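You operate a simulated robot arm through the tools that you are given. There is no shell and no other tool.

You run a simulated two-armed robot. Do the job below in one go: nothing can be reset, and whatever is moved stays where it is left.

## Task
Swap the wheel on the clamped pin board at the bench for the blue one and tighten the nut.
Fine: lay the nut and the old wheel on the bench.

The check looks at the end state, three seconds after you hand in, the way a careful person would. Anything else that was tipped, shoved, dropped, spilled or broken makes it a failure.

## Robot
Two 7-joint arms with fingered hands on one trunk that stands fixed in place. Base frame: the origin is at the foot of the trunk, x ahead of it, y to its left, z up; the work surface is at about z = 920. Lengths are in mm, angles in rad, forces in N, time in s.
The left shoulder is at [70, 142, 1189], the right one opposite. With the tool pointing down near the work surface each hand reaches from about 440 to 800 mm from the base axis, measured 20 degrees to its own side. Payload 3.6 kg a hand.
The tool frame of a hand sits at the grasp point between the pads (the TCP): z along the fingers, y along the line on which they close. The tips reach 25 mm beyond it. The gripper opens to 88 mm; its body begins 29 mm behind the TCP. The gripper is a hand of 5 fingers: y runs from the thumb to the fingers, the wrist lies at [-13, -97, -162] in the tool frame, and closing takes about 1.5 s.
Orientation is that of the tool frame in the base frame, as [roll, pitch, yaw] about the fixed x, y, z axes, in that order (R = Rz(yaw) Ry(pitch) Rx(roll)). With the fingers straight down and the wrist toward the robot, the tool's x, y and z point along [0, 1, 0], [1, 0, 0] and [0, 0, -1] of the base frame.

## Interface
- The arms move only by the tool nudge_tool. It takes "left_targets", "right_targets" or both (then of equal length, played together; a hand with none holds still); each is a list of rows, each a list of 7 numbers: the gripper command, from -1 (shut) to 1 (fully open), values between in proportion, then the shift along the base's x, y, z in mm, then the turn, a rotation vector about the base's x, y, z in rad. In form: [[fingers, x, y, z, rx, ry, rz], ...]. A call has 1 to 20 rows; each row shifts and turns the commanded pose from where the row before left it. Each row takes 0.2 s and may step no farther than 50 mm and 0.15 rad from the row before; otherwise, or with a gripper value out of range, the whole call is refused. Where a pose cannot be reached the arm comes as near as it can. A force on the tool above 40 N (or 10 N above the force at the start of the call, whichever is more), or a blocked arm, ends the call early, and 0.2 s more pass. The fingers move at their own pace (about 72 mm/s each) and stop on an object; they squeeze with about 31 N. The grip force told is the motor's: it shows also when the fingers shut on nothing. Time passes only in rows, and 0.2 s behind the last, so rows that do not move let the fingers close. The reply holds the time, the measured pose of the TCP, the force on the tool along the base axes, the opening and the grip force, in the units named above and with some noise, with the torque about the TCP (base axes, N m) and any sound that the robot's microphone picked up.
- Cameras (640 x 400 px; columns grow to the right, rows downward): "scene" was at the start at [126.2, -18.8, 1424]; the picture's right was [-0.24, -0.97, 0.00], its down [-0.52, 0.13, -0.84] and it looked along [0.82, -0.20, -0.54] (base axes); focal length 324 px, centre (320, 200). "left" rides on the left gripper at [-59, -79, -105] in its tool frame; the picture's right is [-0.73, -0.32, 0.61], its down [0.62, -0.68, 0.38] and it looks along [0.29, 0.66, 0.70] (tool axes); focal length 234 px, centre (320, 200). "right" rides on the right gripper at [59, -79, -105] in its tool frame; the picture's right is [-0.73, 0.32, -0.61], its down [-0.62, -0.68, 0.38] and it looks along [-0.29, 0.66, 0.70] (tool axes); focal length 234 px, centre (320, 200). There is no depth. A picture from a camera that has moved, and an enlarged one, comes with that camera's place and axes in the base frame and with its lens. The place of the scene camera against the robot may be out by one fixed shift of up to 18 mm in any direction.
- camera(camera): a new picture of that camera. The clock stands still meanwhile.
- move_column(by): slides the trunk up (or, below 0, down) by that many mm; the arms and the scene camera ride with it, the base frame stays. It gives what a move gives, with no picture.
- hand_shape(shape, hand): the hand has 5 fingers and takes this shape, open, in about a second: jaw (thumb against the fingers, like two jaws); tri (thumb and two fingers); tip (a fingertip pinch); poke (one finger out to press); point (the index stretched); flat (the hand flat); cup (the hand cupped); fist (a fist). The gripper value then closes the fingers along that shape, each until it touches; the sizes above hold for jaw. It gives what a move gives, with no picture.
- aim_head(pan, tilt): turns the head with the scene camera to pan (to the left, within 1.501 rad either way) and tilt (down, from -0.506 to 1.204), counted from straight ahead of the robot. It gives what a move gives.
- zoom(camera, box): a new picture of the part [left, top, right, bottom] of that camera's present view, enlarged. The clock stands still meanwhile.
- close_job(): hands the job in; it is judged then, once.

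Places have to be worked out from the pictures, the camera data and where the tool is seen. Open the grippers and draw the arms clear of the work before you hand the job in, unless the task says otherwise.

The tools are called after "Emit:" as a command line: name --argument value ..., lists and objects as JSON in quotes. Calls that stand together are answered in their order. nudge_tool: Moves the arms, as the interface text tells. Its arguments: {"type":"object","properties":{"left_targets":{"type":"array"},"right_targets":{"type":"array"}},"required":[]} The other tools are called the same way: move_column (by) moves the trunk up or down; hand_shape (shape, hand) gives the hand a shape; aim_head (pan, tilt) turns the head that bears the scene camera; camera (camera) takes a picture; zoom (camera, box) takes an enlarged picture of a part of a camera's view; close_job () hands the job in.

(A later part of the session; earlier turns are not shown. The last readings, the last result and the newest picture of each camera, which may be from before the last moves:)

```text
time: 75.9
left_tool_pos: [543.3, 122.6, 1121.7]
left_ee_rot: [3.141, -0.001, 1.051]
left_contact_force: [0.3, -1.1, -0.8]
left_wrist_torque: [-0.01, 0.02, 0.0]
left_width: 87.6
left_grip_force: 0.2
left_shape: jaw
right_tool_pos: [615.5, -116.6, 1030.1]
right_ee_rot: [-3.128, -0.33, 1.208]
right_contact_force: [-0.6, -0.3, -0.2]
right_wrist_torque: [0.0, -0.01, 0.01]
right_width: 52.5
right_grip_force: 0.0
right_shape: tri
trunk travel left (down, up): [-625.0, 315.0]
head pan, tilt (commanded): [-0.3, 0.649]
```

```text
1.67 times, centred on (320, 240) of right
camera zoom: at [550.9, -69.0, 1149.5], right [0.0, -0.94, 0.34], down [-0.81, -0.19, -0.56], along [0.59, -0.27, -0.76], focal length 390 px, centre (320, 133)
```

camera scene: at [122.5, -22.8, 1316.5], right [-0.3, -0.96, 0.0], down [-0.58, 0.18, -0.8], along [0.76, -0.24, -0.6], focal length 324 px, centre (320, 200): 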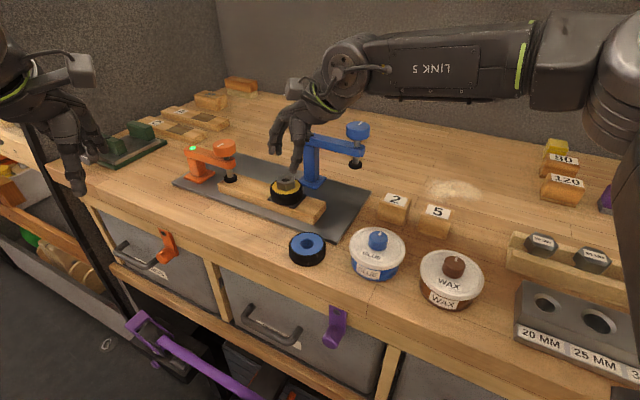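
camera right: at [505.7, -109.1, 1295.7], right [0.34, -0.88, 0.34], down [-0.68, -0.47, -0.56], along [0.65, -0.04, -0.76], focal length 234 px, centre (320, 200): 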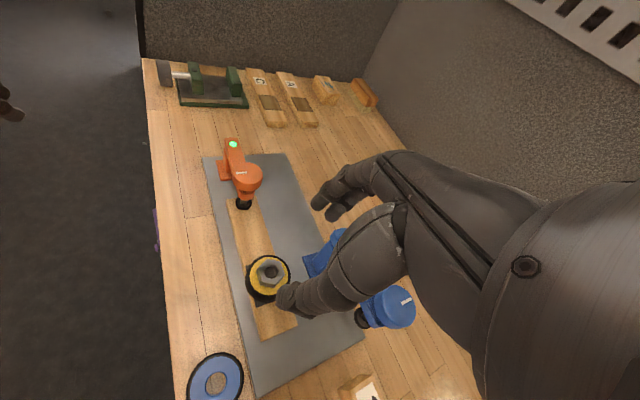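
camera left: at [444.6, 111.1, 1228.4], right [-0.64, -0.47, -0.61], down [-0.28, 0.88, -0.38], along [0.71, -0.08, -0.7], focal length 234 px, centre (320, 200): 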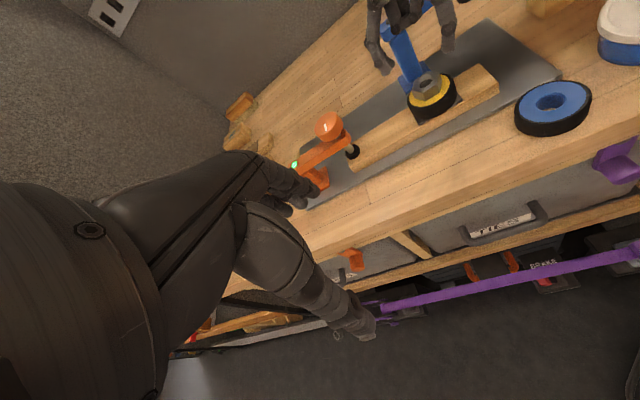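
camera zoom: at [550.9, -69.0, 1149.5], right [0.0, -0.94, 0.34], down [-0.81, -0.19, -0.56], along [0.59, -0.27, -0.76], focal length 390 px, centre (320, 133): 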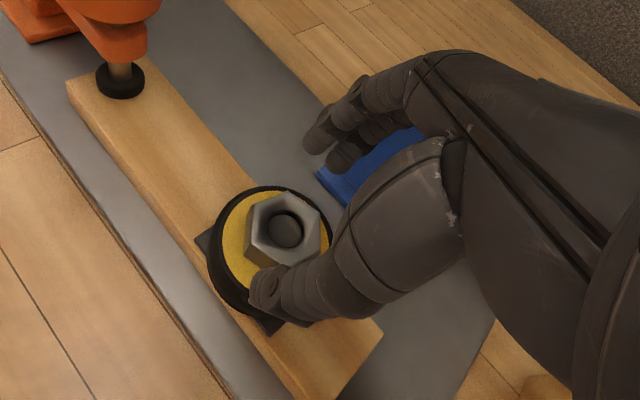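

No reach trouble at -0.36. I rotate the last bit to -0.505, descend to grip height, close, turn a full stroke to about +0.5, and open.

Emit:
nudge_tool --right_targets '[[0.2, -0.79, 0.37, 0, 0, 0, -0.145], [0.2, 0, 0, -11, 0, 0, 0], [0.2, 0, 0, -10.5, 0, 0, 0], [-0.3, 0, 0, 0, 0, 0, 0], [-1, 0, 0, 0, 0, 0, 0], [-1, 0, 0, 0, 0, 0, 0], [-1, 0, 0, 0, 0, 0, 0]]'

Emit:
zoom --camera "right" --box '[200, 120, 440, 360]'

Emit:
zoom --camera "left" --box '[350, 0, 500, 130]'

```text
time: 77.5
left_tool_pos: [543.0, 122.8, 1122.0]
left_ee_rot: [-3.141, 0.0, 1.053]
left_contact_force: [0.7, -0.3, -0.8]
left_wrist_torque: [-0.01, 0.0, -0.02]
left_width: 87.6
left_grip_force: 0.0
left_shape: jaw
right_tool_pos: [615.3, -115.7, 1008.0]
right_ee_rot: [-3.129, -0.329, 1.065]
right_contact_force: [-0.6, 0.5, -0.3]
right_wrist_torque: [0.0, -0.01, 0.02]
right_width: 26.6
right_grip_force: 31.1
right_shape: tri
trunk travel left (down, up): [-625.0, 315.0]
head pan, tilt (commanded): [-0.3, 0.649]
```

```text
1.67 times, centred on (320, 240) of right
camera zoom: at [557.9, -59.4, 1127.7], right [-0.14, -0.93, 0.34], down [-0.83, -0.08, -0.56], along [0.54, -0.36, -0.76], focal length 390 px, centre (320, 133)
```

zoom: 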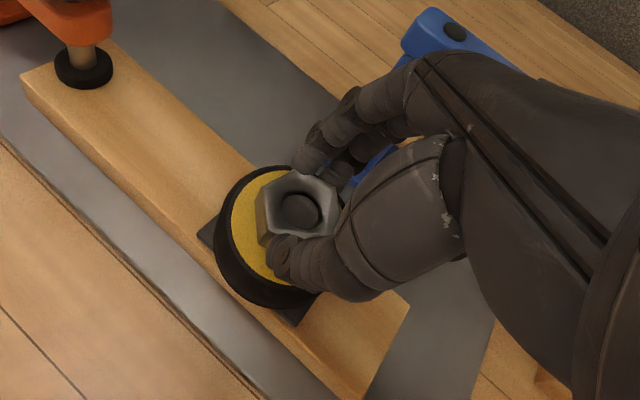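

```text
3.08 times, centred on (425, 65) of left
camera zoom: at [445.1, 111.1, 1228.1], right [-0.64, -0.47, -0.61], down [-0.28, 0.88, -0.38], along [0.71, -0.07, -0.7], focal length 720 px, centre (-3, 615)
```

zoom: 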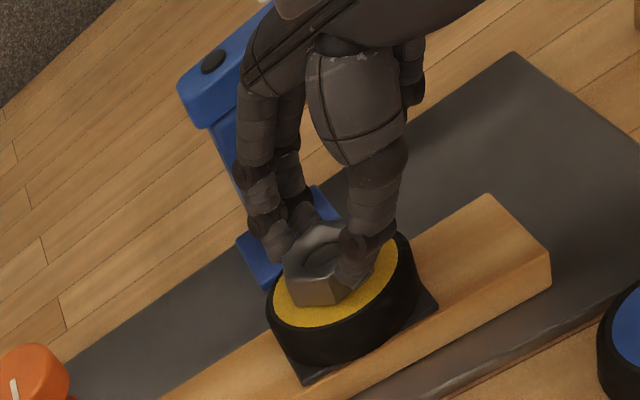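

Grip is aligned at ψ = -0.5 and no contact force shows. I now do a full stroke to +0.51, open, and return at the same height.

Emit:
nudge_tool --right_targets '[[-1, 0.79, -0.37, 0, 0, 0, 0.145], [-1, 0.83, -0.24, 0, 0, 0, 0.145], [-1, 0.86, -0.13, 0.1, 0, 0, 0.145], [-1, 0.87, 0.01, 0.1, 0, 0, 0.145], [-1, 0.86, 0.12, 0.1, 0, 0, 0.145], [-1, 0.83, 0.26, 0.1, 0, 0, 0.145], [-1, 0.79, 0.36, 0.1, 0, 0, 0.145], [-1, 0, 0, 0, 0, 0, 0]]'

Emit:
zoom --camera "right" --box '[200, 120, 440, 360]'

Emit:
zoom --camera "left" --box '[350, 0, 500, 130]'

```text
time: 79.3
left_tool_pos: [543.9, 120.9, 1122.3]
left_ee_rot: [-3.141, 0.003, 1.051]
left_contact_force: [-0.4, -0.6, -0.1]
left_wrist_torque: [0.01, -0.01, 0.03]
left_width: 88.0
left_grip_force: 0.1
left_shape: jaw
right_tool_pos: [618.7, -115.2, 1008.9]
right_ee_rot: [-3.127, -0.328, 2.074]
right_contact_force: [5.2, -4.2, 1.4]
right_wrist_torque: [-0.1, -0.07, -0.01]
right_width: 26.6
right_grip_force: 31.3
right_shape: tri
trunk travel left (down, up): [-625.0, 315.0]
head pan, tilt (commanded): [-0.3, 0.649]
```

```text
1.67 times, centred on (320, 240) of right
camera zoom: at [541.9, -132.8, 1128.7], right [0.72, -0.61, 0.34], down [-0.37, -0.74, -0.56], along [0.59, 0.27, -0.76], focal length 390 px, centre (320, 133)
```

zoom: 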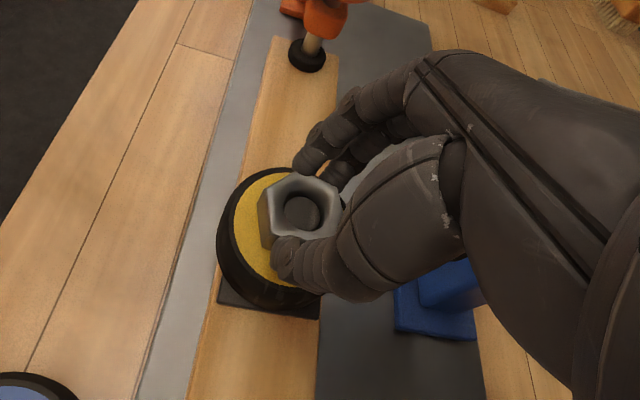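

```text
3.08 times, centred on (425, 65) of left
camera zoom: at [446.2, 110.8, 1227.9], right [-0.64, -0.47, -0.61], down [-0.28, 0.88, -0.38], along [0.71, -0.07, -0.7], focal length 720 px, centre (-3, 615)
```

zoom: 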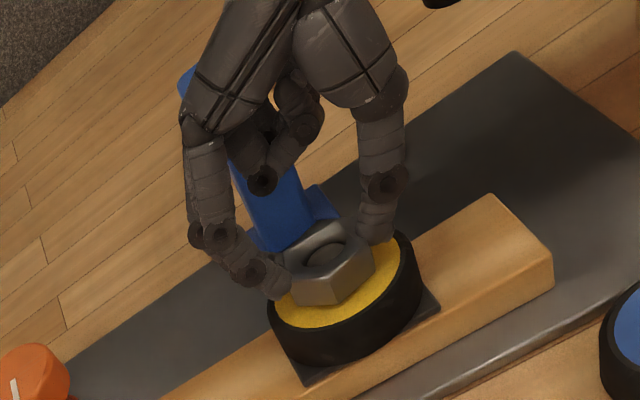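

The stroke worked, with a small side force (about 6 N). I run one full cycle: open, return, close, turn again, then check the nut's height.

Emit:
nudge_tool --right_targets '[[0.2, 0, 0, 0, 0, 0, 0], [0.2, 0, 0, 0, 0, 0, 0], [0.2, -0.79, -0.36, 0, 0, 0, -0.145], [0.2, -0.83, -0.26, 0, 0, 0, -0.145], [0.2, -0.86, -0.12, 0, 0, 0, -0.145], [0.2, -0.87, -0.01, 0, 0, 0, -0.145], [0.2, -0.86, 0.13, 0, 0, 0, -0.145], [0.2, -0.83, 0.24, 0, 0, 0, -0.145], [0.2, -0.79, 0.37, 0, 0, 0, -0.145], [-1, 0, 0, 0, 0, 0, 0], [-1, 0, 0, 0, 0, 0, 0], [-1, 0, 0, 0, 0, 0, 0], [-1, 0.79, -0.37, 0, 0, 0, 0.145], [-1, 0.83, -0.24, 0, 0, 0, 0.145], [-1, 0.86, -0.13, 0.1, 0, 0, 0.145], [-1, 0.87, 0.01, 0.1, 0, 0, 0.145], [-1, 0.86, 0.12, 0.1, 0, 0, 0.145], [-1, 0.83, 0.26, 0.1, 0, 0, 0.145], [-1, 0.79, 0.36, 0.1, 0, 0, 0.145]]'

Emit:
zoom --camera "left" --box '[350, 0, 500, 130]'

Emit:
zoom --camera "right" --box '[240, 150, 360, 270]'

```text
time: 83.3
left_tool_pos: [543.8, 121.3, 1121.4]
left_ee_rot: [-3.14, 0.001, 1.051]
left_contact_force: [0.1, -0.8, 0.0]
left_wrist_torque: [0.02, -0.02, 0.02]
left_width: 87.6
left_grip_force: 0.0
left_shape: jaw
right_tool_pos: [619.8, -115.0, 1010.3]
right_ee_rot: [-3.128, -0.331, 2.075]
right_contact_force: [7.7, 2.3, 1.1]
right_wrist_torque: [0.08, -0.17, -0.08]
right_width: 26.4
right_grip_force: 30.7
right_shape: tri
trunk travel left (down, up): [-625.0, 315.0]
head pan, tilt (commanded): [-0.3, 0.649]
```

```text
3.08 times, centred on (425, 65) of left
camera zoom: at [447.3, 110.6, 1227.4], right [-0.64, -0.47, -0.61], down [-0.28, 0.88, -0.38], along [0.71, -0.07, -0.7], focal length 720 px, centre (-3, 615)
```

zoom: 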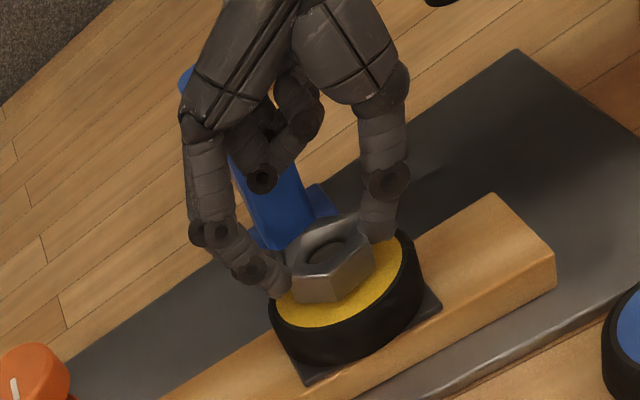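

```text
3.33 times, centred on (300, 210) of right
camera zoom: at [542.6, -133.3, 1129.2], right [0.72, -0.61, 0.33], down [-0.37, -0.74, -0.56], along [0.59, 0.27, -0.76], focal length 781 px, centre (387, 167)
```

zoom: 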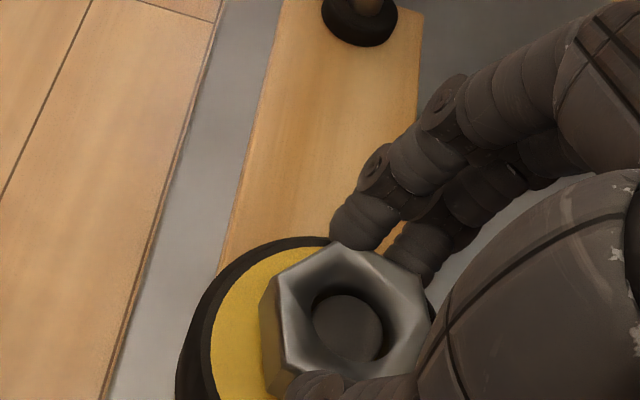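

The nut keeps turning; I trim the turning circle slightly to cut the side force and run the next cycle.

Emit:
nudge_tool --right_targets '[[0.2, 0, 0, 0, 0, 0, 0], [0.2, -0.9, -0.2, 0, 0, 0, 0], [0.2, -0.66, -0.3, 0, 0, 0, -0.145], [0.2, -0.69, -0.22, 0, 0, 0, -0.145], [0.2, -0.72, -0.1, 0, 0, 0, -0.145], [0.2, -0.72, -0.01, 0, 0, 0, -0.145], [0.2, -0.72, 0.11, 0, 0, 0, -0.145], [0.2, -0.69, 0.2, 0, 0, 0, -0.145], [0.2, -0.66, 0.31, 0, 0, 0, -0.145], [-1, 0, 0, 0, 0, 0, 0], [-1, 0, 0, 0, 0, 0, 0], [-1, 0, 0, 0, 0, 0, 0], [-1, 0.66, -0.31, 0, 0, 0, 0.145], [-1, 0.69, -0.2, 0, 0, 0, 0.145], [-1, 0.72, -0.11, 0.1, 0, 0, 0.145], [-1, 0.72, 0.01, 0.1, 0, 0, 0.145], [-1, 0.72, 0.1, 0.1, 0, 0, 0.145], [-1, 0.69, 0.22, 0.1, 0, 0, 0.145], [-1, 0.66, 0.3, 0.1, 0, 0, 0.145]]'

Emit:
zoom --camera "left" --box '[350, 0, 500, 130]'

Emit:
zoom --camera "right" --box '[240, 170, 360, 290]'

```text
time: 87.3
left_tool_pos: [544.5, 122.9, 1120.7]
left_ee_rot: [-3.14, 0.003, 1.053]
left_contact_force: [0.1, -0.1, 0.2]
left_wrist_torque: [-0.01, -0.03, -0.03]
left_width: 87.5
left_grip_force: 0.0
left_shape: jaw
right_tool_pos: [620.1, -115.7, 1010.6]
right_ee_rot: [-3.129, -0.333, 2.077]
right_contact_force: [7.1, 2.5, 1.2]
right_wrist_torque: [0.06, -0.11, -0.07]
right_width: 26.5
right_grip_force: 30.7
right_shape: tri
trunk travel left (down, up): [-625.0, 315.0]
head pan, tilt (commanded): [-0.3, 0.649]
```

```text
3.08 times, centred on (425, 65) of left
camera zoom: at [447.5, 110.8, 1227.3], right [-0.64, -0.47, -0.61], down [-0.28, 0.88, -0.38], along [0.71, -0.07, -0.7], focal length 720 px, centre (-3, 615)
```

zoom: 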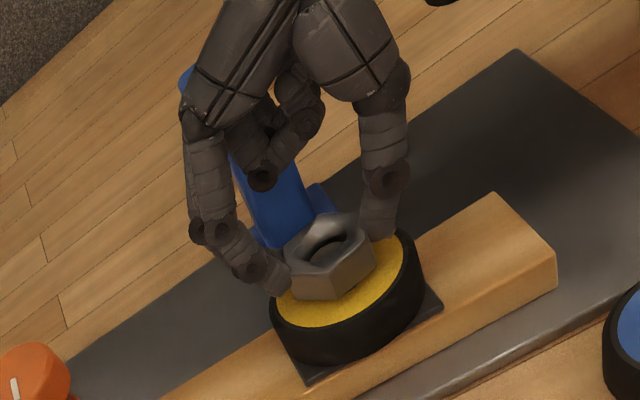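

```text
3.33 times, centred on (300, 230) of right
camera zoom: at [542.6, -133.7, 1129.7], right [0.72, -0.61, 0.33], down [-0.37, -0.74, -0.56], along [0.59, 0.27, -0.76], focal length 781 px, centre (387, 100)
```

zoom: 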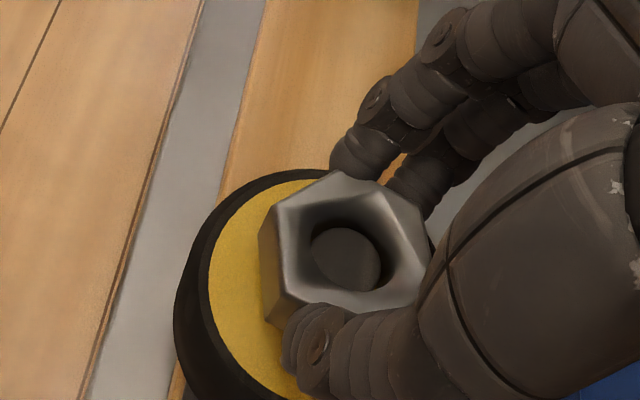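

The nut now clearly rises: the pin sits deeper in it. The side force at the end of the stroke repeats, so I check from the scene camera whether anything touches the blue clamp.

Emit:
zoom --camera "scene" --box '[250, 80, 390, 220]'

Emit:
camera --camera "right"

```text
2.86 times, centred on (320, 150) of scene
camera zoom: at [125.1, -23.1, 1316.3], right [-0.3, -0.96, 0.0], down [-0.58, 0.18, -0.8], along [0.76, -0.24, -0.61], focal length 927 px, centre (320, 343)
```

zoom: 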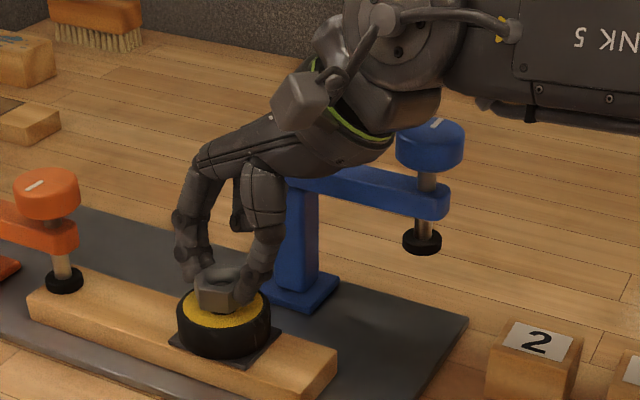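

```text
taken
camera right: at [542.6, -133.7, 1129.7], right [0.72, -0.61, 0.33], down [-0.37, -0.74, -0.56], along [0.59, 0.27, -0.76], focal length 234 px, centre (320, 200)
```

right: 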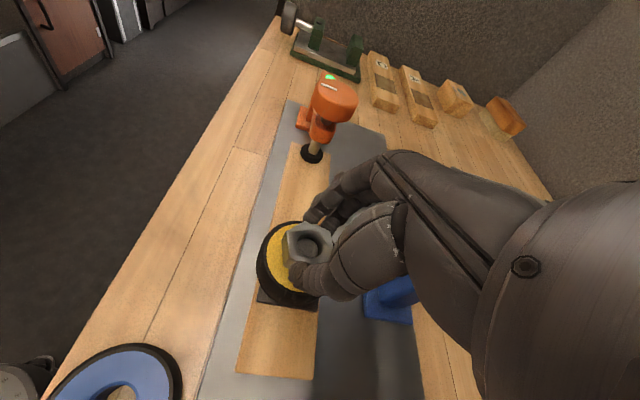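

Nothing touches the clamp; the trunk camera shifted about 2.7 mm, so the nut is pulling the hand toward +x. The turning centre should be about (618, -110.4) with 6 mm radius. I correct this and run the next cycle.

Emit:
nudge_tool --right_targets '[[0.2, 0, 0, 0, 0, 0, 0], [0.2, 1.4, 0, 0.5, 0, 0, 0], [0.2, -0.79, -0.36, 0, 0, 0, -0.145], [0.2, -0.83, -0.26, 0, 0, 0, -0.145], [0.2, -0.86, -0.12, 0, 0, 0, -0.145], [0.2, -0.87, -0.01, 0, 0, 0, -0.145], [0.2, -0.86, 0.13, 0, 0, 0, -0.145], [0.2, -0.83, 0.24, 0, 0, 0, -0.145], [0.2, -0.79, 0.37, 0, 0, 0, -0.145], [-1, 0, 0, 0, 0, 0, 0], [-1, 0, 0, 0, 0, 0, 0], [-1, 0, 0, 0, 0, 0, 0], [-1, 0.79, -0.37, 0, 0, 0, 0.145], [-1, 0.83, -0.24, 0, 0, 0, 0.145], [-1, 0.86, -0.13, 0.1, 0, 0, 0.145], [-1, 0.87, 0.01, 0.1, 0, 0, 0.145], [-1, 0.86, 0.12, 0.1, 0, 0, 0.145], [-1, 0.83, 0.26, 0.1, 0, 0, 0.145], [-1, 0.79, 0.36, 0.1, 0, 0, 0.145]]'

Emit:
zoom --camera "left" --box '[350, 0, 500, 130]'

Emit:
zoom --camera "right" --box '[240, 170, 360, 290]'

```text
time: 91.3
left_tool_pos: [543.1, 121.4, 1122.1]
left_ee_rot: [-3.139, 0.001, 1.05]
left_contact_force: [0.8, 0.5, -0.4]
left_wrist_torque: [0.01, 0.0, 0.03]
left_width: 87.7
left_grip_force: 0.0
left_shape: jaw
right_tool_pos: [617.5, -116.2, 1011.6]
right_ee_rot: [-3.128, -0.332, 2.077]
right_contact_force: [2.3, -4.7, 1.1]
right_wrist_torque: [-0.03, -0.05, -0.03]
right_width: 26.8
right_grip_force: 30.6
right_shape: tri
right hand out of reach, approached as far as the arm can: row 2
trunk travel left (down, up): [-625.0, 315.0]
head pan, tilt (commanded): [-0.3, 0.649]
```

```text
3.08 times, centred on (425, 65) of left
camera zoom: at [446.1, 109.5, 1228.0], right [-0.64, -0.47, -0.61], down [-0.28, 0.88, -0.38], along [0.71, -0.07, -0.7], focal length 720 px, centre (-3, 615)
```

zoom: 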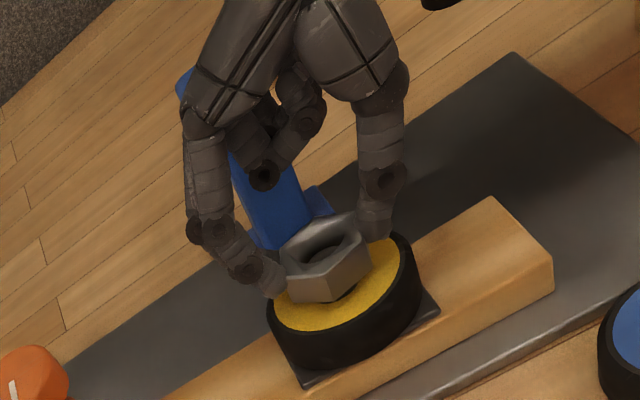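

```text
3.33 times, centred on (300, 230) of right
camera zoom: at [540.4, -135.0, 1130.9], right [0.72, -0.61, 0.33], down [-0.37, -0.74, -0.56], along [0.59, 0.28, -0.76], focal length 781 px, centre (387, 100)
```

zoom: 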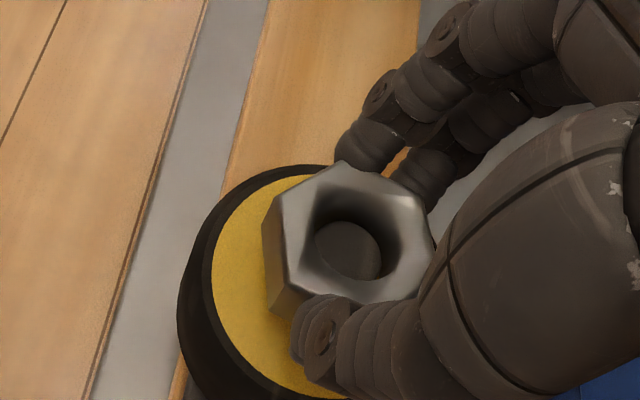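

The nut is rising well (a gap shows under it), but +0.51 yaw is just outside the arm's reach, which caused the side forces. I open, back off to yaw +0.36, recentre, and limit strokes to about +0.4.

Emit:
nudge_tool --right_targets '[[0.2, 0, 0, 0, 0, 0, 0], [0.2, 0, 0, 0, 0, 0, 0], [0.2, 0, 0, 0, 0, 0, -0.145], [0.2, 1.3, 0, 0, 0, 0, 0], [0.2, 1.2, 0.2, 0, 0, 0, 0], [0.2, 0, 0, 0, 0, 0, 0]]'

Emit:
zoom --camera "left" --box '[350, 0, 500, 130]'

Emit:
zoom --camera "right" --box '[240, 150, 400, 290]'

```text
time: 92.7
left_tool_pos: [542.0, 122.2, 1122.4]
left_ee_rot: [3.141, -0.001, 1.052]
left_contact_force: [-0.3, 0.1, 0.1]
left_wrist_torque: [0.0, 0.03, 0.02]
left_width: 87.7
left_grip_force: 0.0
left_shape: jaw
right_tool_pos: [620.0, -115.4, 1011.5]
right_ee_rot: [-3.129, -0.329, 1.934]
right_contact_force: [0.4, 0.2, 0.5]
right_wrist_torque: [0.01, 0.02, 0.01]
right_width: 52.5
right_grip_force: 0.0
right_shape: tri
trunk travel left (down, up): [-625.0, 315.0]
head pan, tilt (commanded): [-0.3, 0.649]
```

```text
3.08 times, centred on (425, 65) of left
camera zoom: at [444.8, 111.0, 1228.3], right [-0.64, -0.47, -0.61], down [-0.28, 0.88, -0.38], along [0.71, -0.07, -0.7], focal length 720 px, centre (-3, 615)
```

zoom: 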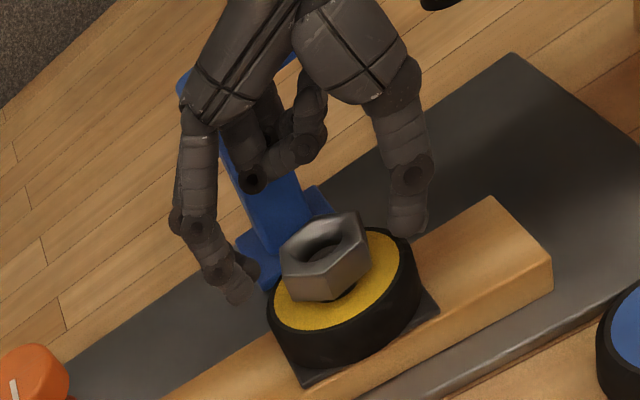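

```text
2.86 times, centred on (320, 220) of right
camera zoom: at [540.6, -122.1, 1130.5], right [0.62, -0.71, 0.34], down [-0.47, -0.68, -0.56], along [0.62, 0.19, -0.76], focal length 669 px, centre (320, 143)
```

zoom: 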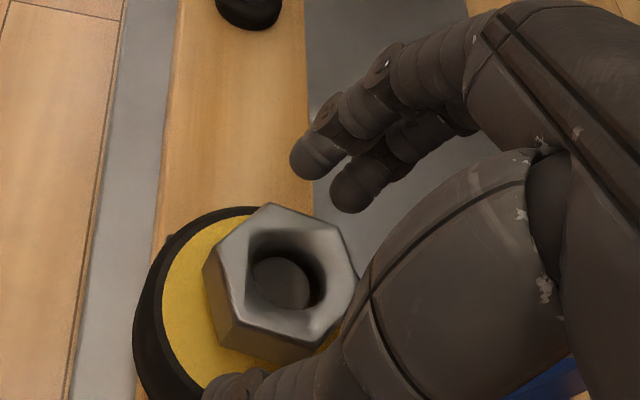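

The nut has risen roughly 5 mm after about 0.75 turn and is still around the pin. I continue with a stroke between -0.51 and +0.36, rising a bit along.

Emit:
nudge_tool --right_targets '[[0.2, -0.83, -0.6, 0, 0, 0, -0.145], [0.2, -0.86, -0.12, 0, 0, 0, -0.145], [0.2, -0.87, -0.01, 0, 0, 0, -0.145], [0.2, -0.86, 0.13, 0, 0, 0, -0.145], [0.2, -0.83, 0.24, 0, 0, 0, -0.145], [0.2, -0.79, 0.37, 0, 0, 0, -0.145], [-1, 0, 0, 0, 0, 0, 0], [-1, 0, 0, 0, 0, 0, 0], [-1, 0, 0, 0, 0, 0, 0], [-1, 0.79, -0.37, 0.2, 0, 0, 0.145], [-1, 0.83, -0.24, 0.2, 0, 0, 0.145], [-1, 0.86, -0.13, 0.2, 0, 0, 0.145], [-1, 0.87, 0.01, 0.2, 0, 0, 0.145], [-1, 0.86, 0.12, 0.2, 0, 0, 0.145], [-1, 0.83, 0.26, 0.2, 0, 0, 0.145], [-1, 0, 0, 0, 0, 0, 0]]'

Emit:
zoom --camera "left" --box '[350, 0, 500, 130]'

Emit:
zoom --camera "right" --box '[240, 150, 400, 290]'

```text
time: 96.1
left_tool_pos: [542.4, 123.4, 1121.3]
left_ee_rot: [3.141, 0.0, 1.052]
left_contact_force: [0.3, 0.1, 0.1]
left_wrist_torque: [0.0, 0.02, 0.0]
left_width: 87.9
left_grip_force: 0.0
left_shape: jaw
right_tool_pos: [618.9, -114.7, 1011.4]
right_ee_rot: [-3.129, -0.328, 1.935]
right_contact_force: [0.2, 4.1, 0.5]
right_wrist_torque: [0.13, -0.04, 0.01]
right_width: 26.4
right_grip_force: 30.8
right_shape: tri
trunk travel left (down, up): [-625.0, 315.0]
head pan, tilt (commanded): [-0.3, 0.649]
```

```text
3.08 times, centred on (425, 65) of left
camera zoom: at [445.3, 112.0, 1228.1], right [-0.64, -0.47, -0.61], down [-0.28, 0.88, -0.38], along [0.71, -0.07, -0.7], focal length 720 px, centre (-3, 615)
```

zoom: 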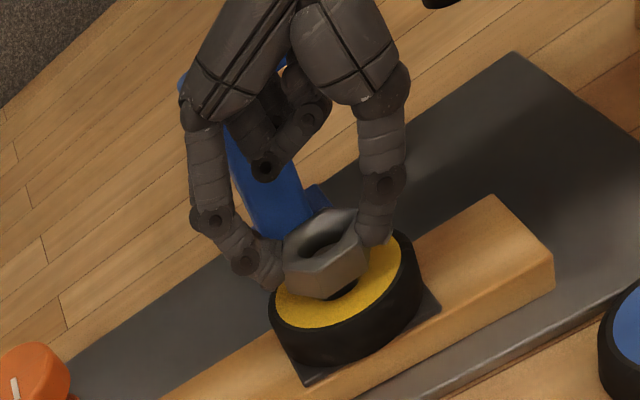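

```text
2.86 times, centred on (320, 220) of right
camera zoom: at [540.8, -121.9, 1131.9], right [0.62, -0.71, 0.34], down [-0.47, -0.68, -0.56], along [0.62, 0.19, -0.76], focal length 669 px, centre (320, 143)
```

zoom: 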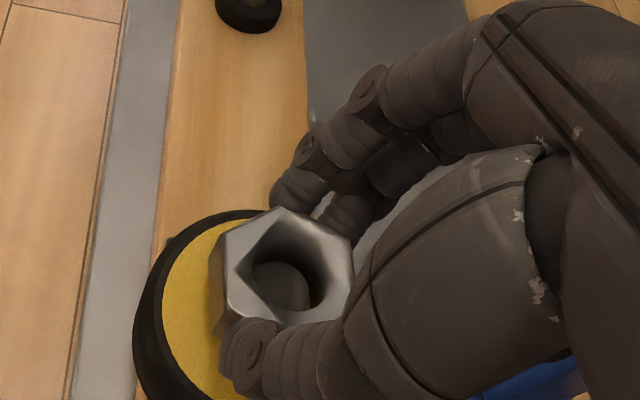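

Rising steadily. Next cycle with the same stroke.

Emit:
nudge_tool --right_targets '[[0.2, 0, 0, 0, 0, 0, 0], [0.2, 0, 0, 0, 0, 0, 0], [0.2, -0.83, -0.26, 0, 0, 0, -0.145], [0.2, -0.86, -0.12, 0, 0, 0, -0.145], [0.2, -0.87, -0.01, 0, 0, 0, -0.145], [0.2, -0.86, 0.13, 0, 0, 0, -0.145], [0.2, -0.83, 0.24, 0, 0, 0, -0.145], [0.2, -0.79, 0.37, 0, 0, 0, -0.145], [-1, 0, 0, 0, 0, 0, 0], [-1, 0, 0, 0, 0, 0, 0], [-1, 0, 0, 0, 0, 0, 0], [-1, 0.79, -0.37, 0.2, 0, 0, 0.145], [-1, 0.83, -0.24, 0.2, 0, 0, 0.145], [-1, 0.86, -0.13, 0.2, 0, 0, 0.145], [-1, 0.87, 0.01, 0.2, 0, 0, 0.145], [-1, 0.86, 0.12, 0.2, 0, 0, 0.145], [-1, 0.83, 0.26, 0.2, 0, 0, 0.145], [-1, 0, 0, 0, 0, 0, 0]]'

Emit:
zoom --camera "left" --box '[350, 0, 500, 130]'

Emit:
zoom --camera "right" --box '[240, 150, 400, 290]'

```text
time: 99.9
left_tool_pos: [541.7, 123.4, 1121.0]
left_ee_rot: [-3.14, 0.001, 1.053]
left_contact_force: [-0.4, 0.1, -0.1]
left_wrist_torque: [-0.01, -0.03, 0.01]
left_width: 87.6
left_grip_force: 0.1
left_shape: jaw
right_tool_pos: [618.9, -116.2, 1011.9]
right_ee_rot: [-3.128, -0.33, 1.934]
right_contact_force: [-2.0, 1.9, -0.2]
right_wrist_torque: [0.04, -0.05, -0.04]
right_width: 26.2
right_grip_force: 31.0
right_shape: tri
trunk travel left (down, up): [-625.0, 315.0]
head pan, tilt (commanded): [-0.3, 0.649]
```

```text
3.08 times, centred on (425, 65) of left
camera zoom: at [444.7, 111.6, 1228.3], right [-0.64, -0.47, -0.61], down [-0.28, 0.88, -0.38], along [0.71, -0.07, -0.7], focal length 720 px, centre (-3, 615)
```

zoom: 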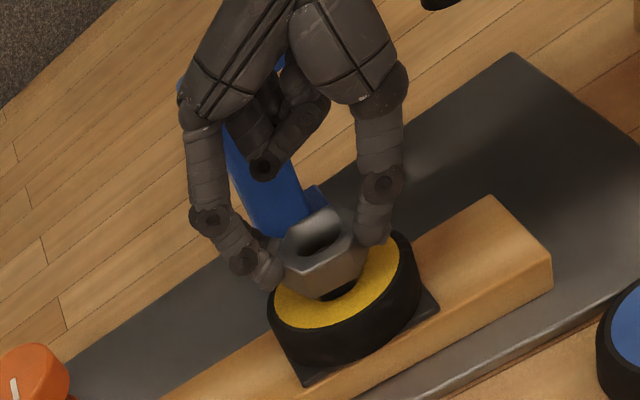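

```text
2.86 times, centred on (320, 220) of right
camera zoom: at [540.7, -122.1, 1132.8], right [0.62, -0.71, 0.34], down [-0.47, -0.68, -0.56], along [0.62, 0.19, -0.76], focal length 669 px, centre (320, 143)
```

zoom: 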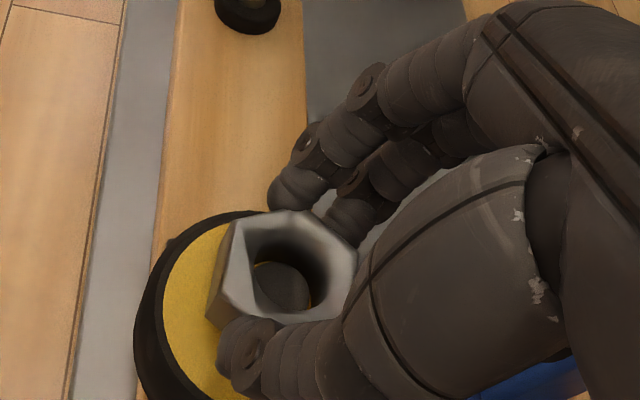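

Through the nut's hole I now see yellow around the pin, so the nut is nearly off. I try a gentle lift while gripping and watch the vertical force.

Emit:
nudge_tool --right_targets '[[-1, 0, 0, 1.5, 0, 0, 0], [-1, 0, 0, 1.5, 0, 0, 0], [-1, 0, 0, 0, 0, 0, 0]]'

Emit:
zoom --camera "left" --box '[350, 0, 500, 130]'

```text
time: 100.7
left_tool_pos: [543.5, 121.6, 1121.5]
left_ee_rot: [-3.139, 0.001, 1.051]
left_contact_force: [-0.9, 0.5, 0.3]
left_wrist_torque: [-0.01, -0.02, -0.02]
left_width: 87.6
left_grip_force: 0.0
left_shape: jaw
right_tool_pos: [620.7, -115.2, 1015.8]
right_ee_rot: [-3.127, -0.331, 1.934]
right_contact_force: [0.0, 0.8, -6.2]
right_wrist_torque: [-0.02, -0.05, 0.0]
right_width: 26.2
right_grip_force: 31.1
right_shape: tri
trunk travel left (down, up): [-625.0, 315.0]
head pan, tilt (commanded): [-0.3, 0.649]
```

```text
3.08 times, centred on (425, 65) of left
camera zoom: at [446.1, 111.0, 1227.7], right [-0.64, -0.47, -0.61], down [-0.28, 0.88, -0.38], along [0.71, -0.07, -0.7], focal length 720 px, centre (-3, 615)
```

zoom: 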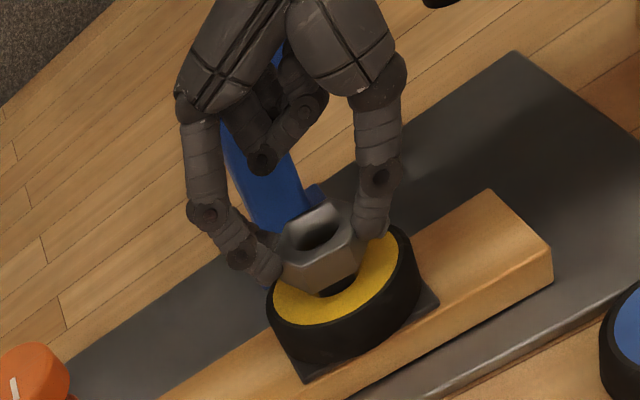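

The nut resists at 6 N, so still a bit of thread left. I ease down and do another turning cycle.

Emit:
nudge_tool --right_targets '[[-1, 0, 0, -1.5, 0, 0, 0], [0.2, 0, 0, 0, 0, 0, 0], [0.2, 0, 0, 0, 0, 0, 0], [0.2, -0.83, -0.26, 0, 0, 0, -0.145], [0.2, -0.86, -0.12, 0, 0, 0, -0.145], [0.2, -0.87, -0.01, 0, 0, 0, -0.145], [0.2, -0.86, 0.13, 0, 0, 0, -0.145], [0.2, -0.83, 0.24, 0, 0, 0, -0.145], [0.2, -0.79, 0.37, 0, 0, 0, -0.145], [-1, 0, 0, 0, 0, 0, 0], [-1, 0, 0, 0, 0, 0, 0], [-1, 0, 0, 0, 0, 0, 0], [-1, 0.79, -0.37, 0.2, 0, 0, 0.145], [-1, 0.83, -0.24, 0.2, 0, 0, 0.145], [-1, 0.86, -0.13, 0.2, 0, 0, 0.145], [-1, 0.87, 0.01, 0.2, 0, 0, 0.145], [-1, 0.86, 0.12, 0.2, 0, 0, 0.145], [-1, 0.83, 0.26, 0.2, 0, 0, 0.145], [-1, 0, 0, 0, 0, 0, 0]]'

Emit:
zoom --camera "left" --box '[350, 0, 500, 130]'

Emit:
zoom --camera "right" --box '[240, 150, 400, 290]'

```text
time: 104.7
left_tool_pos: [541.3, 123.9, 1122.1]
left_ee_rot: [3.141, -0.001, 1.052]
left_contact_force: [-0.8, 0.1, -0.4]
left_wrist_torque: [0.0, 0.01, 0.0]
left_width: 87.6
left_grip_force: 0.1
left_shape: jaw
right_tool_pos: [619.4, -116.6, 1016.9]
right_ee_rot: [-3.129, -0.332, 1.934]
right_contact_force: [0.5, -0.1, -0.1]
right_wrist_torque: [-0.03, 0.01, 0.01]
right_width: 25.7
right_grip_force: 30.5
right_shape: tri
trunk travel left (down, up): [-625.0, 315.0]
head pan, tilt (commanded): [-0.3, 0.649]
```

```text
3.08 times, centred on (425, 65) of left
camera zoom: at [444.9, 111.2, 1228.3], right [-0.64, -0.47, -0.61], down [-0.28, 0.88, -0.38], along [0.71, -0.07, -0.7], focal length 720 px, centre (-3, 615)
```

zoom: 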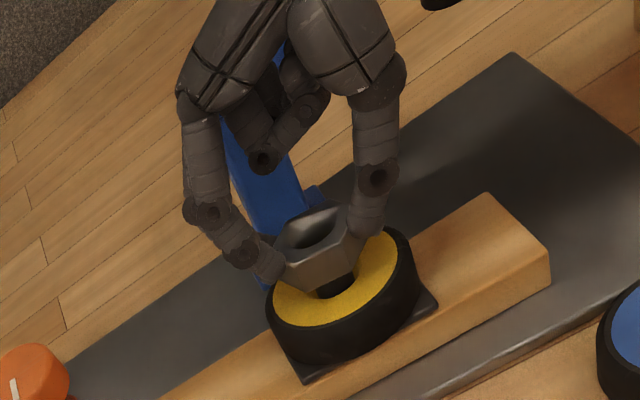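

```text
2.86 times, centred on (320, 220) of right
camera zoom: at [540.3, -122.9, 1135.7], right [0.62, -0.71, 0.34], down [-0.47, -0.68, -0.56], along [0.62, 0.19, -0.76], focal length 669 px, centre (320, 143)
```

zoom: 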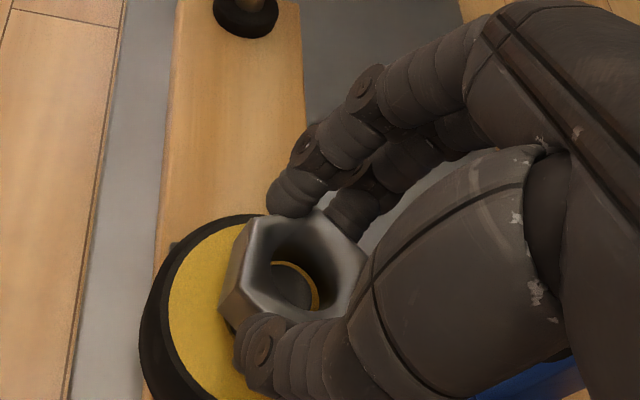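

The pin with a yellow ring is now visible through the hole and the force is zero; the nut seems free in the fingers. I lift gently and check.

Emit:
nudge_tool --right_targets '[[-1, 0, 0, 2, 0, 0, 0], [-1, 0, 0, 2, 0, 0, 0], [-1, 0, 0, 3, 0, 0, 0], [-1, 0, 0, 0, 0, 0, 0]]'

Emit:
zoom --camera "left" --box '[350, 0, 500, 130]'

Emit:
zoom --camera "right" --box '[240, 150, 400, 290]'

```text
time: 105.7
left_tool_pos: [542.4, 121.9, 1121.6]
left_ee_rot: [-3.141, 0.0, 1.051]
left_contact_force: [-0.6, 0.1, -0.6]
left_wrist_torque: [-0.01, -0.01, 0.03]
left_width: 87.7
left_grip_force: 0.0
left_shape: jaw
right_tool_pos: [620.5, -116.1, 1023.4]
right_ee_rot: [-3.13, -0.328, 1.932]
right_contact_force: [0.3, -0.5, -1.0]
right_wrist_torque: [-0.01, 0.0, -0.02]
right_width: 25.5
right_grip_force: 31.2
right_shape: tri
trunk travel left (down, up): [-625.0, 315.0]
head pan, tilt (commanded): [-0.3, 0.649]
```

```text
3.08 times, centred on (425, 65) of left
camera zoom: at [445.1, 111.0, 1228.2], right [-0.64, -0.47, -0.61], down [-0.28, 0.88, -0.38], along [0.71, -0.07, -0.7], focal length 720 px, centre (-3, 615)
```

zoom: 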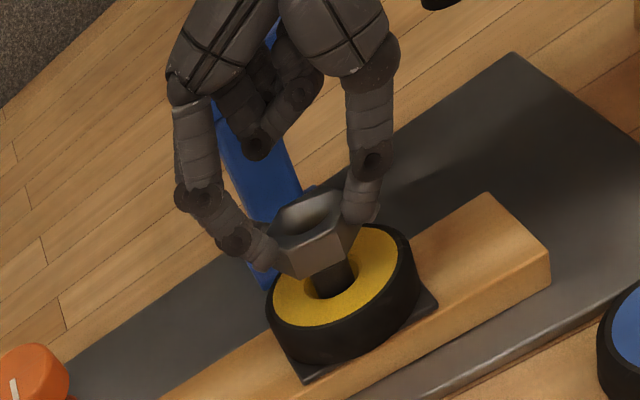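

```text
2.86 times, centred on (320, 220) of right
camera zoom: at [540.8, -122.8, 1143.1], right [0.62, -0.71, 0.34], down [-0.47, -0.68, -0.56], along [0.62, 0.19, -0.76], focal length 669 px, centre (320, 143)
```

zoom: 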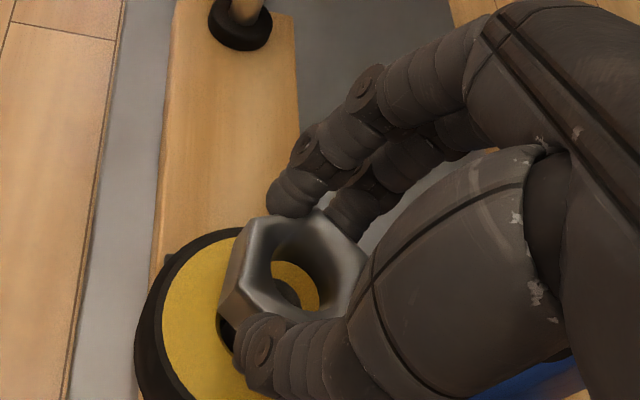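

The nut is off and hanging in the grip. I lift it well clear, then look over the bench to choose a spot for laying it down.

Emit:
nudge_tool --right_targets '[[-1, 0, 0, 15, 0, 0, 0], [-1, 0, 0, 25, 0, 0, 0], [-1, -5, 0, 35, 0, 0, 0], [-1, -5, 0, 35, 0, 0, 0], [-1, 0, 0, 0, 0, 0, 0]]'

Emit:
aim_head --pan -0.6 --tilt 0.55

Emit:
camera --camera "scene"

Emit:
zoom --camera "left" --box '[350, 0, 500, 130]'

Emit:
zoom --camera "right" --box '[240, 150, 400, 290]'

```text
time: 106.9
left_tool_pos: [542.4, 122.1, 1122.5]
left_ee_rot: [-3.141, 0.0, 1.052]
left_contact_force: [0.1, 0.5, 0.0]
left_wrist_torque: [-0.02, -0.02, 0.02]
left_width: 87.9
left_grip_force: 0.0
left_shape: jaw
right_tool_pos: [610.6, -116.7, 1133.2]
right_ee_rot: [-3.129, -0.329, 1.932]
right_contact_force: [-0.4, 0.3, -0.3]
right_wrist_torque: [-0.01, -0.01, -0.03]
right_width: 25.6
right_grip_force: 30.6
right_shape: tri
trunk travel left (down, up): [-625.0, 315.0]
head pan, tilt (commanded): [-0.3, 0.649]
```

```text
time: 107.7
left_tool_pos: [543.2, 122.2, 1121.8]
left_ee_rot: [-3.14, 0.001, 1.052]
left_contact_force: [0.0, 0.8, -0.2]
left_wrist_torque: [-0.02, 0.0, 0.0]
left_width: 87.8
left_grip_force: 0.1
left_shape: jaw
right_tool_pos: [609.4, -116.8, 1133.7]
right_ee_rot: [-3.128, -0.33, 1.934]
right_contact_force: [1.5, -0.4, -1.2]
right_wrist_torque: [-0.01, -0.03, 0.02]
right_width: 25.7
right_grip_force: 31.1
right_shape: tri
trunk travel left (down, up): [-625.0, 315.0]
head pan, tilt (commanded): [-0.6, 0.55]
```

```text
taken
camera scene: at [113.7, -47.7, 1325.3], right [-0.56, -0.83, 0.0], down [-0.43, 0.29, -0.85], along [0.7, -0.48, -0.52], focal length 324 px, centre (320, 200)
```

scene: 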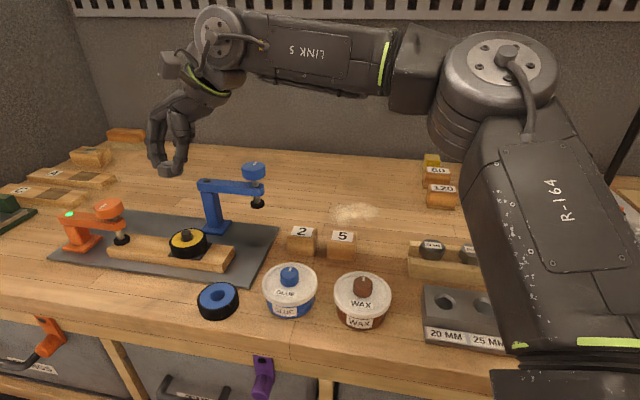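

```text
3.08 times, centred on (425, 65) of left
camera zoom: at [445.1, 111.1, 1228.2], right [-0.64, -0.47, -0.61], down [-0.28, 0.88, -0.38], along [0.71, -0.07, -0.7], focal length 720 px, centre (-3, 615)
```

zoom: 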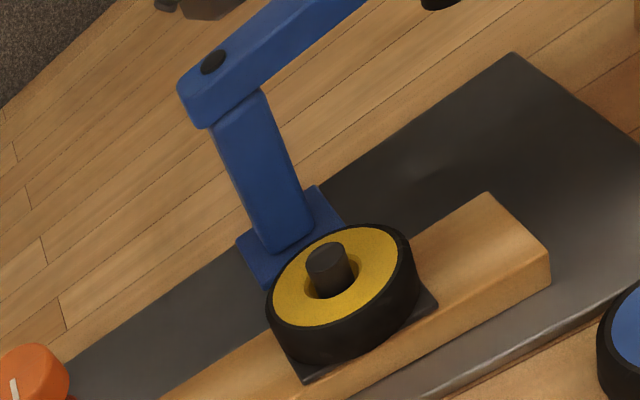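

```text
2.86 times, centred on (320, 220) of right
camera zoom: at [530.7, -123.2, 1252.6], right [0.62, -0.71, 0.34], down [-0.47, -0.68, -0.56], along [0.62, 0.19, -0.76], focal length 669 px, centre (320, 143)
```

zoom: 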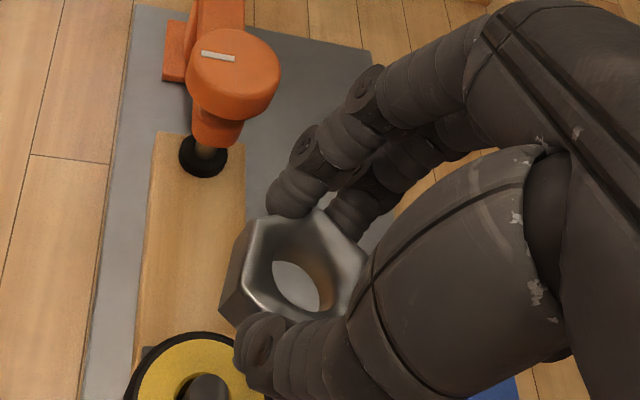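

The pin stands bare above the yellow wheel. Open bench lies behind the "2" block at about (620, -325), so I carry the nut over the clamp at a safe height to there.

Emit:
nudge_tool --right_targets '[[-1, 0, 0, 25, 0, 0, 0], [-1, 0, -20, 10, 0, 0, 0], [-1, 0, -40, 0, 0, 0, 0], [-1, 0, -40, 0, 0, 0, 0], [-1, 3, -40, 0, 0, 0, 0], [-1, 3, -40, 0, 0, 0, 0], [-1, 4, -30, 0, 0, 0, 0], [-1, 0, 0, 0, 0, 0, 0]]'

Emit:
camera --camera "scene"

Emit:
camera --camera "right"

```text
time: 109.5
left_tool_pos: [543.1, 122.4, 1119.4]
left_ee_rot: [-3.142, 0.001, 1.052]
left_contact_force: [0.6, 0.6, -1.4]
left_wrist_torque: [-0.01, 0.0, -0.02]
left_width: 87.8
left_grip_force: 0.1
left_shape: jaw
right_tool_pos: [578.7, -286.6, 1164.0]
right_ee_rot: [-3.131, -0.33, 1.929]
right_contact_force: [0.3, -0.5, -1.6]
right_wrist_torque: [0.0, 0.01, 0.01]
right_width: 25.2
right_grip_force: 31.0
right_shape: tri
right hand out of reach, approached as far as the arm can: row 5, 6, 7
trunk travel left (down, up): [-625.0, 315.0]
head pan, tilt (commanded): [-0.6, 0.55]
```

```text
taken
camera scene: at [113.8, -47.6, 1325.3], right [-0.56, -0.83, 0.0], down [-0.43, 0.29, -0.85], along [0.7, -0.48, -0.52], focal length 324 px, centre (320, 200)
```

scene: 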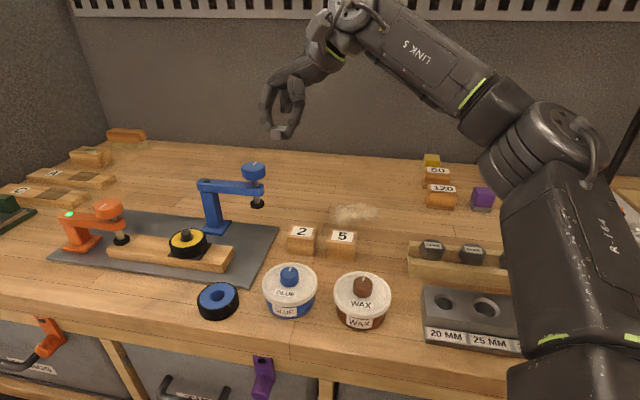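

```text
taken
camera right: at [499.0, -293.0, 1283.4], right [0.62, -0.71, 0.34], down [-0.48, -0.68, -0.56], along [0.62, 0.18, -0.76], focal length 234 px, centre (320, 200)
```

right: 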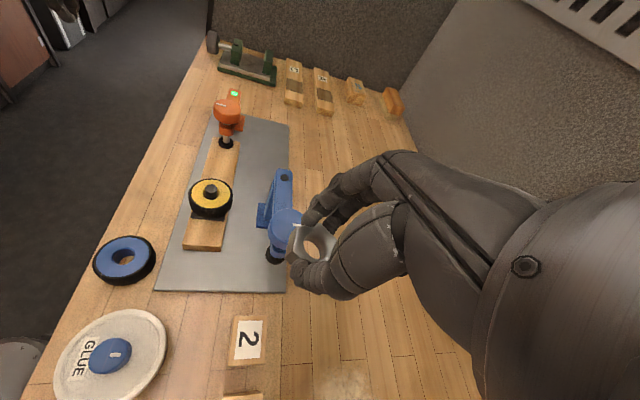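

The lean plus positive yaw limits reach on this side. I turn the hand to a smaller yaw (the nut stays level) and continue outward to the free spot.

Emit:
nudge_tool --right_targets '[[-1, 0, -8, 0, 0, 0, -0.12], [-1, 0, -8, 0, 0, 0, -0.12], [-1, 0, -8, 0, 0, 0, -0.12], [-1, 0, -8, 0, 0, 0, -0.12], [-1, 0, 0, 0, 0, 0, 0]]'

Emit:
nudge_tool --right_targets '[[-1, 10, -5, 0, 0, 0, 0], [-1, 10, -5, 0, 0, 0, 0], [-1, 0, 0, -20, 0, 0, 0], [-1, 0, 0, -20, 0, 0, 0], [-1, 0, 0, 0, 0, 0, 0]]'

```text
time: 110.7
left_tool_pos: [542.6, 122.8, 1122.3]
left_ee_rot: [-3.141, 0.0, 1.051]
left_contact_force: [0.4, -0.1, 0.4]
left_wrist_torque: [0.03, 0.01, 0.01]
left_width: 87.8
left_grip_force: 0.0
left_shape: jaw
right_tool_pos: [578.6, -317.8, 1162.9]
right_ee_rot: [-3.128, -0.331, 1.451]
right_contact_force: [-0.4, 0.3, -1.3]
right_wrist_torque: [0.01, -0.01, 0.01]
right_width: 25.1
right_grip_force: 30.8
right_shape: tri
trunk travel left (down, up): [-625.0, 315.0]
head pan, tilt (commanded): [-0.6, 0.55]
```

```text
time: 111.9
left_tool_pos: [541.9, 121.4, 1122.1]
left_ee_rot: [3.14, 0.001, 1.052]
left_contact_force: [-0.6, 0.6, 1.1]
left_wrist_torque: [0.02, 0.0, -0.01]
left_width: 87.7
left_grip_force: 0.1
left_shape: jaw
right_tool_pos: [599.5, -328.4, 1122.1]
right_ee_rot: [-3.128, -0.329, 1.452]
right_contact_force: [0.3, -0.7, -0.5]
right_wrist_torque: [0.02, 0.01, 0.0]
right_width: 24.9
right_grip_force: 30.8
right_shape: tri
trunk travel left (down, up): [-625.0, 315.0]
head pan, tilt (commanded): [-0.6, 0.55]
```

No reach issue here. The grip width shrank slightly so I'll set it down soon; I shift 30 mm further from the "2" block and descend.

Emit:
nudge_tool --right_targets '[[-1, 10, -3, -20, 0, 0, 0], [-1, 10, -3, -25, 0, 0, 0], [-1, 10, -4, -25, 0, 0, 0], [-1, 0, 0, -30, 0, 0, 0], [-1, 0, 0, -30, 0, 0, 0], [-1, 0, 0, -10, 0, 0, 0], [-1, 0, 0, 0, 0, 0, 0]]'

Emit:
camera --camera "scene"

Emit:
zoom --camera "scene" --box '[230, 160, 350, 260]'

Emit:
zoom --camera "right" --box '[220, 130, 420, 310]'

```text
time: 113.5
left_tool_pos: [542.7, 121.9, 1121.5]
left_ee_rot: [3.139, 0.0, 1.054]
left_contact_force: [-0.9, 0.6, -0.6]
left_wrist_torque: [0.0, 0.01, 0.03]
left_width: 87.8
left_grip_force: 0.1
left_shape: jaw
right_tool_pos: [627.7, -337.4, 981.0]
right_ee_rot: [-3.127, -0.33, 1.453]
right_contact_force: [-0.7, -0.3, -1.0]
right_wrist_torque: [-0.05, -0.03, 0.0]
right_width: 25.0
right_grip_force: 30.9
right_shape: tri
trunk travel left (down, up): [-625.0, 315.0]
head pan, tilt (commanded): [-0.6, 0.55]
```

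```text
taken
camera scene: at [113.6, -47.9, 1325.3], right [-0.56, -0.83, 0.0], down [-0.43, 0.3, -0.85], along [0.7, -0.48, -0.52], focal length 324 px, centre (320, 200)
```

scene: 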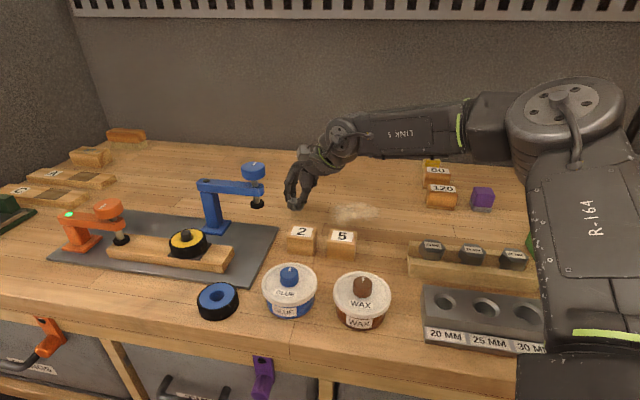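

```text
4.00 times, centred on (290, 210) of scene
camera zoom: at [113.6, -47.9, 1325.3], right [-0.56, -0.83, 0.0], down [-0.43, 0.3, -0.85], along [0.7, -0.48, -0.52], focal length 1298 px, centre (440, 160)
```

zoom: 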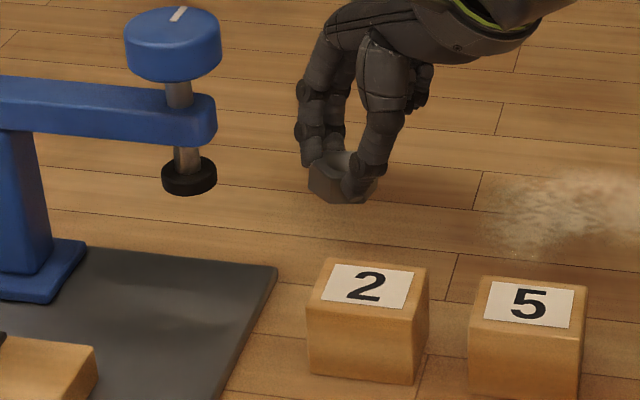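

```text
2.22 times, centred on (320, 220) of right
camera zoom: at [554.8, -306.7, 1101.3], right [0.23, -0.91, 0.34], down [-0.74, -0.39, -0.56], along [0.64, -0.12, -0.76], focal length 520 px, centre (320, 156)
```

zoom: 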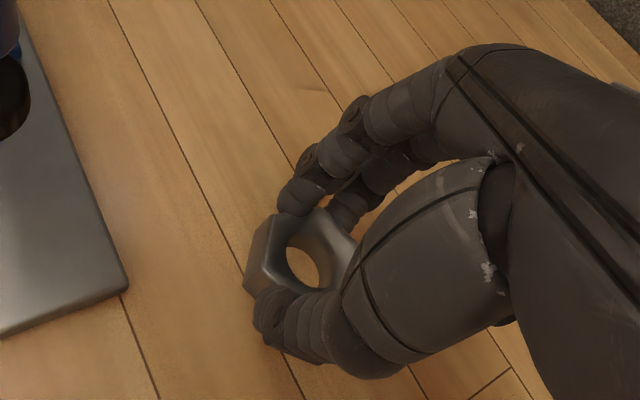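

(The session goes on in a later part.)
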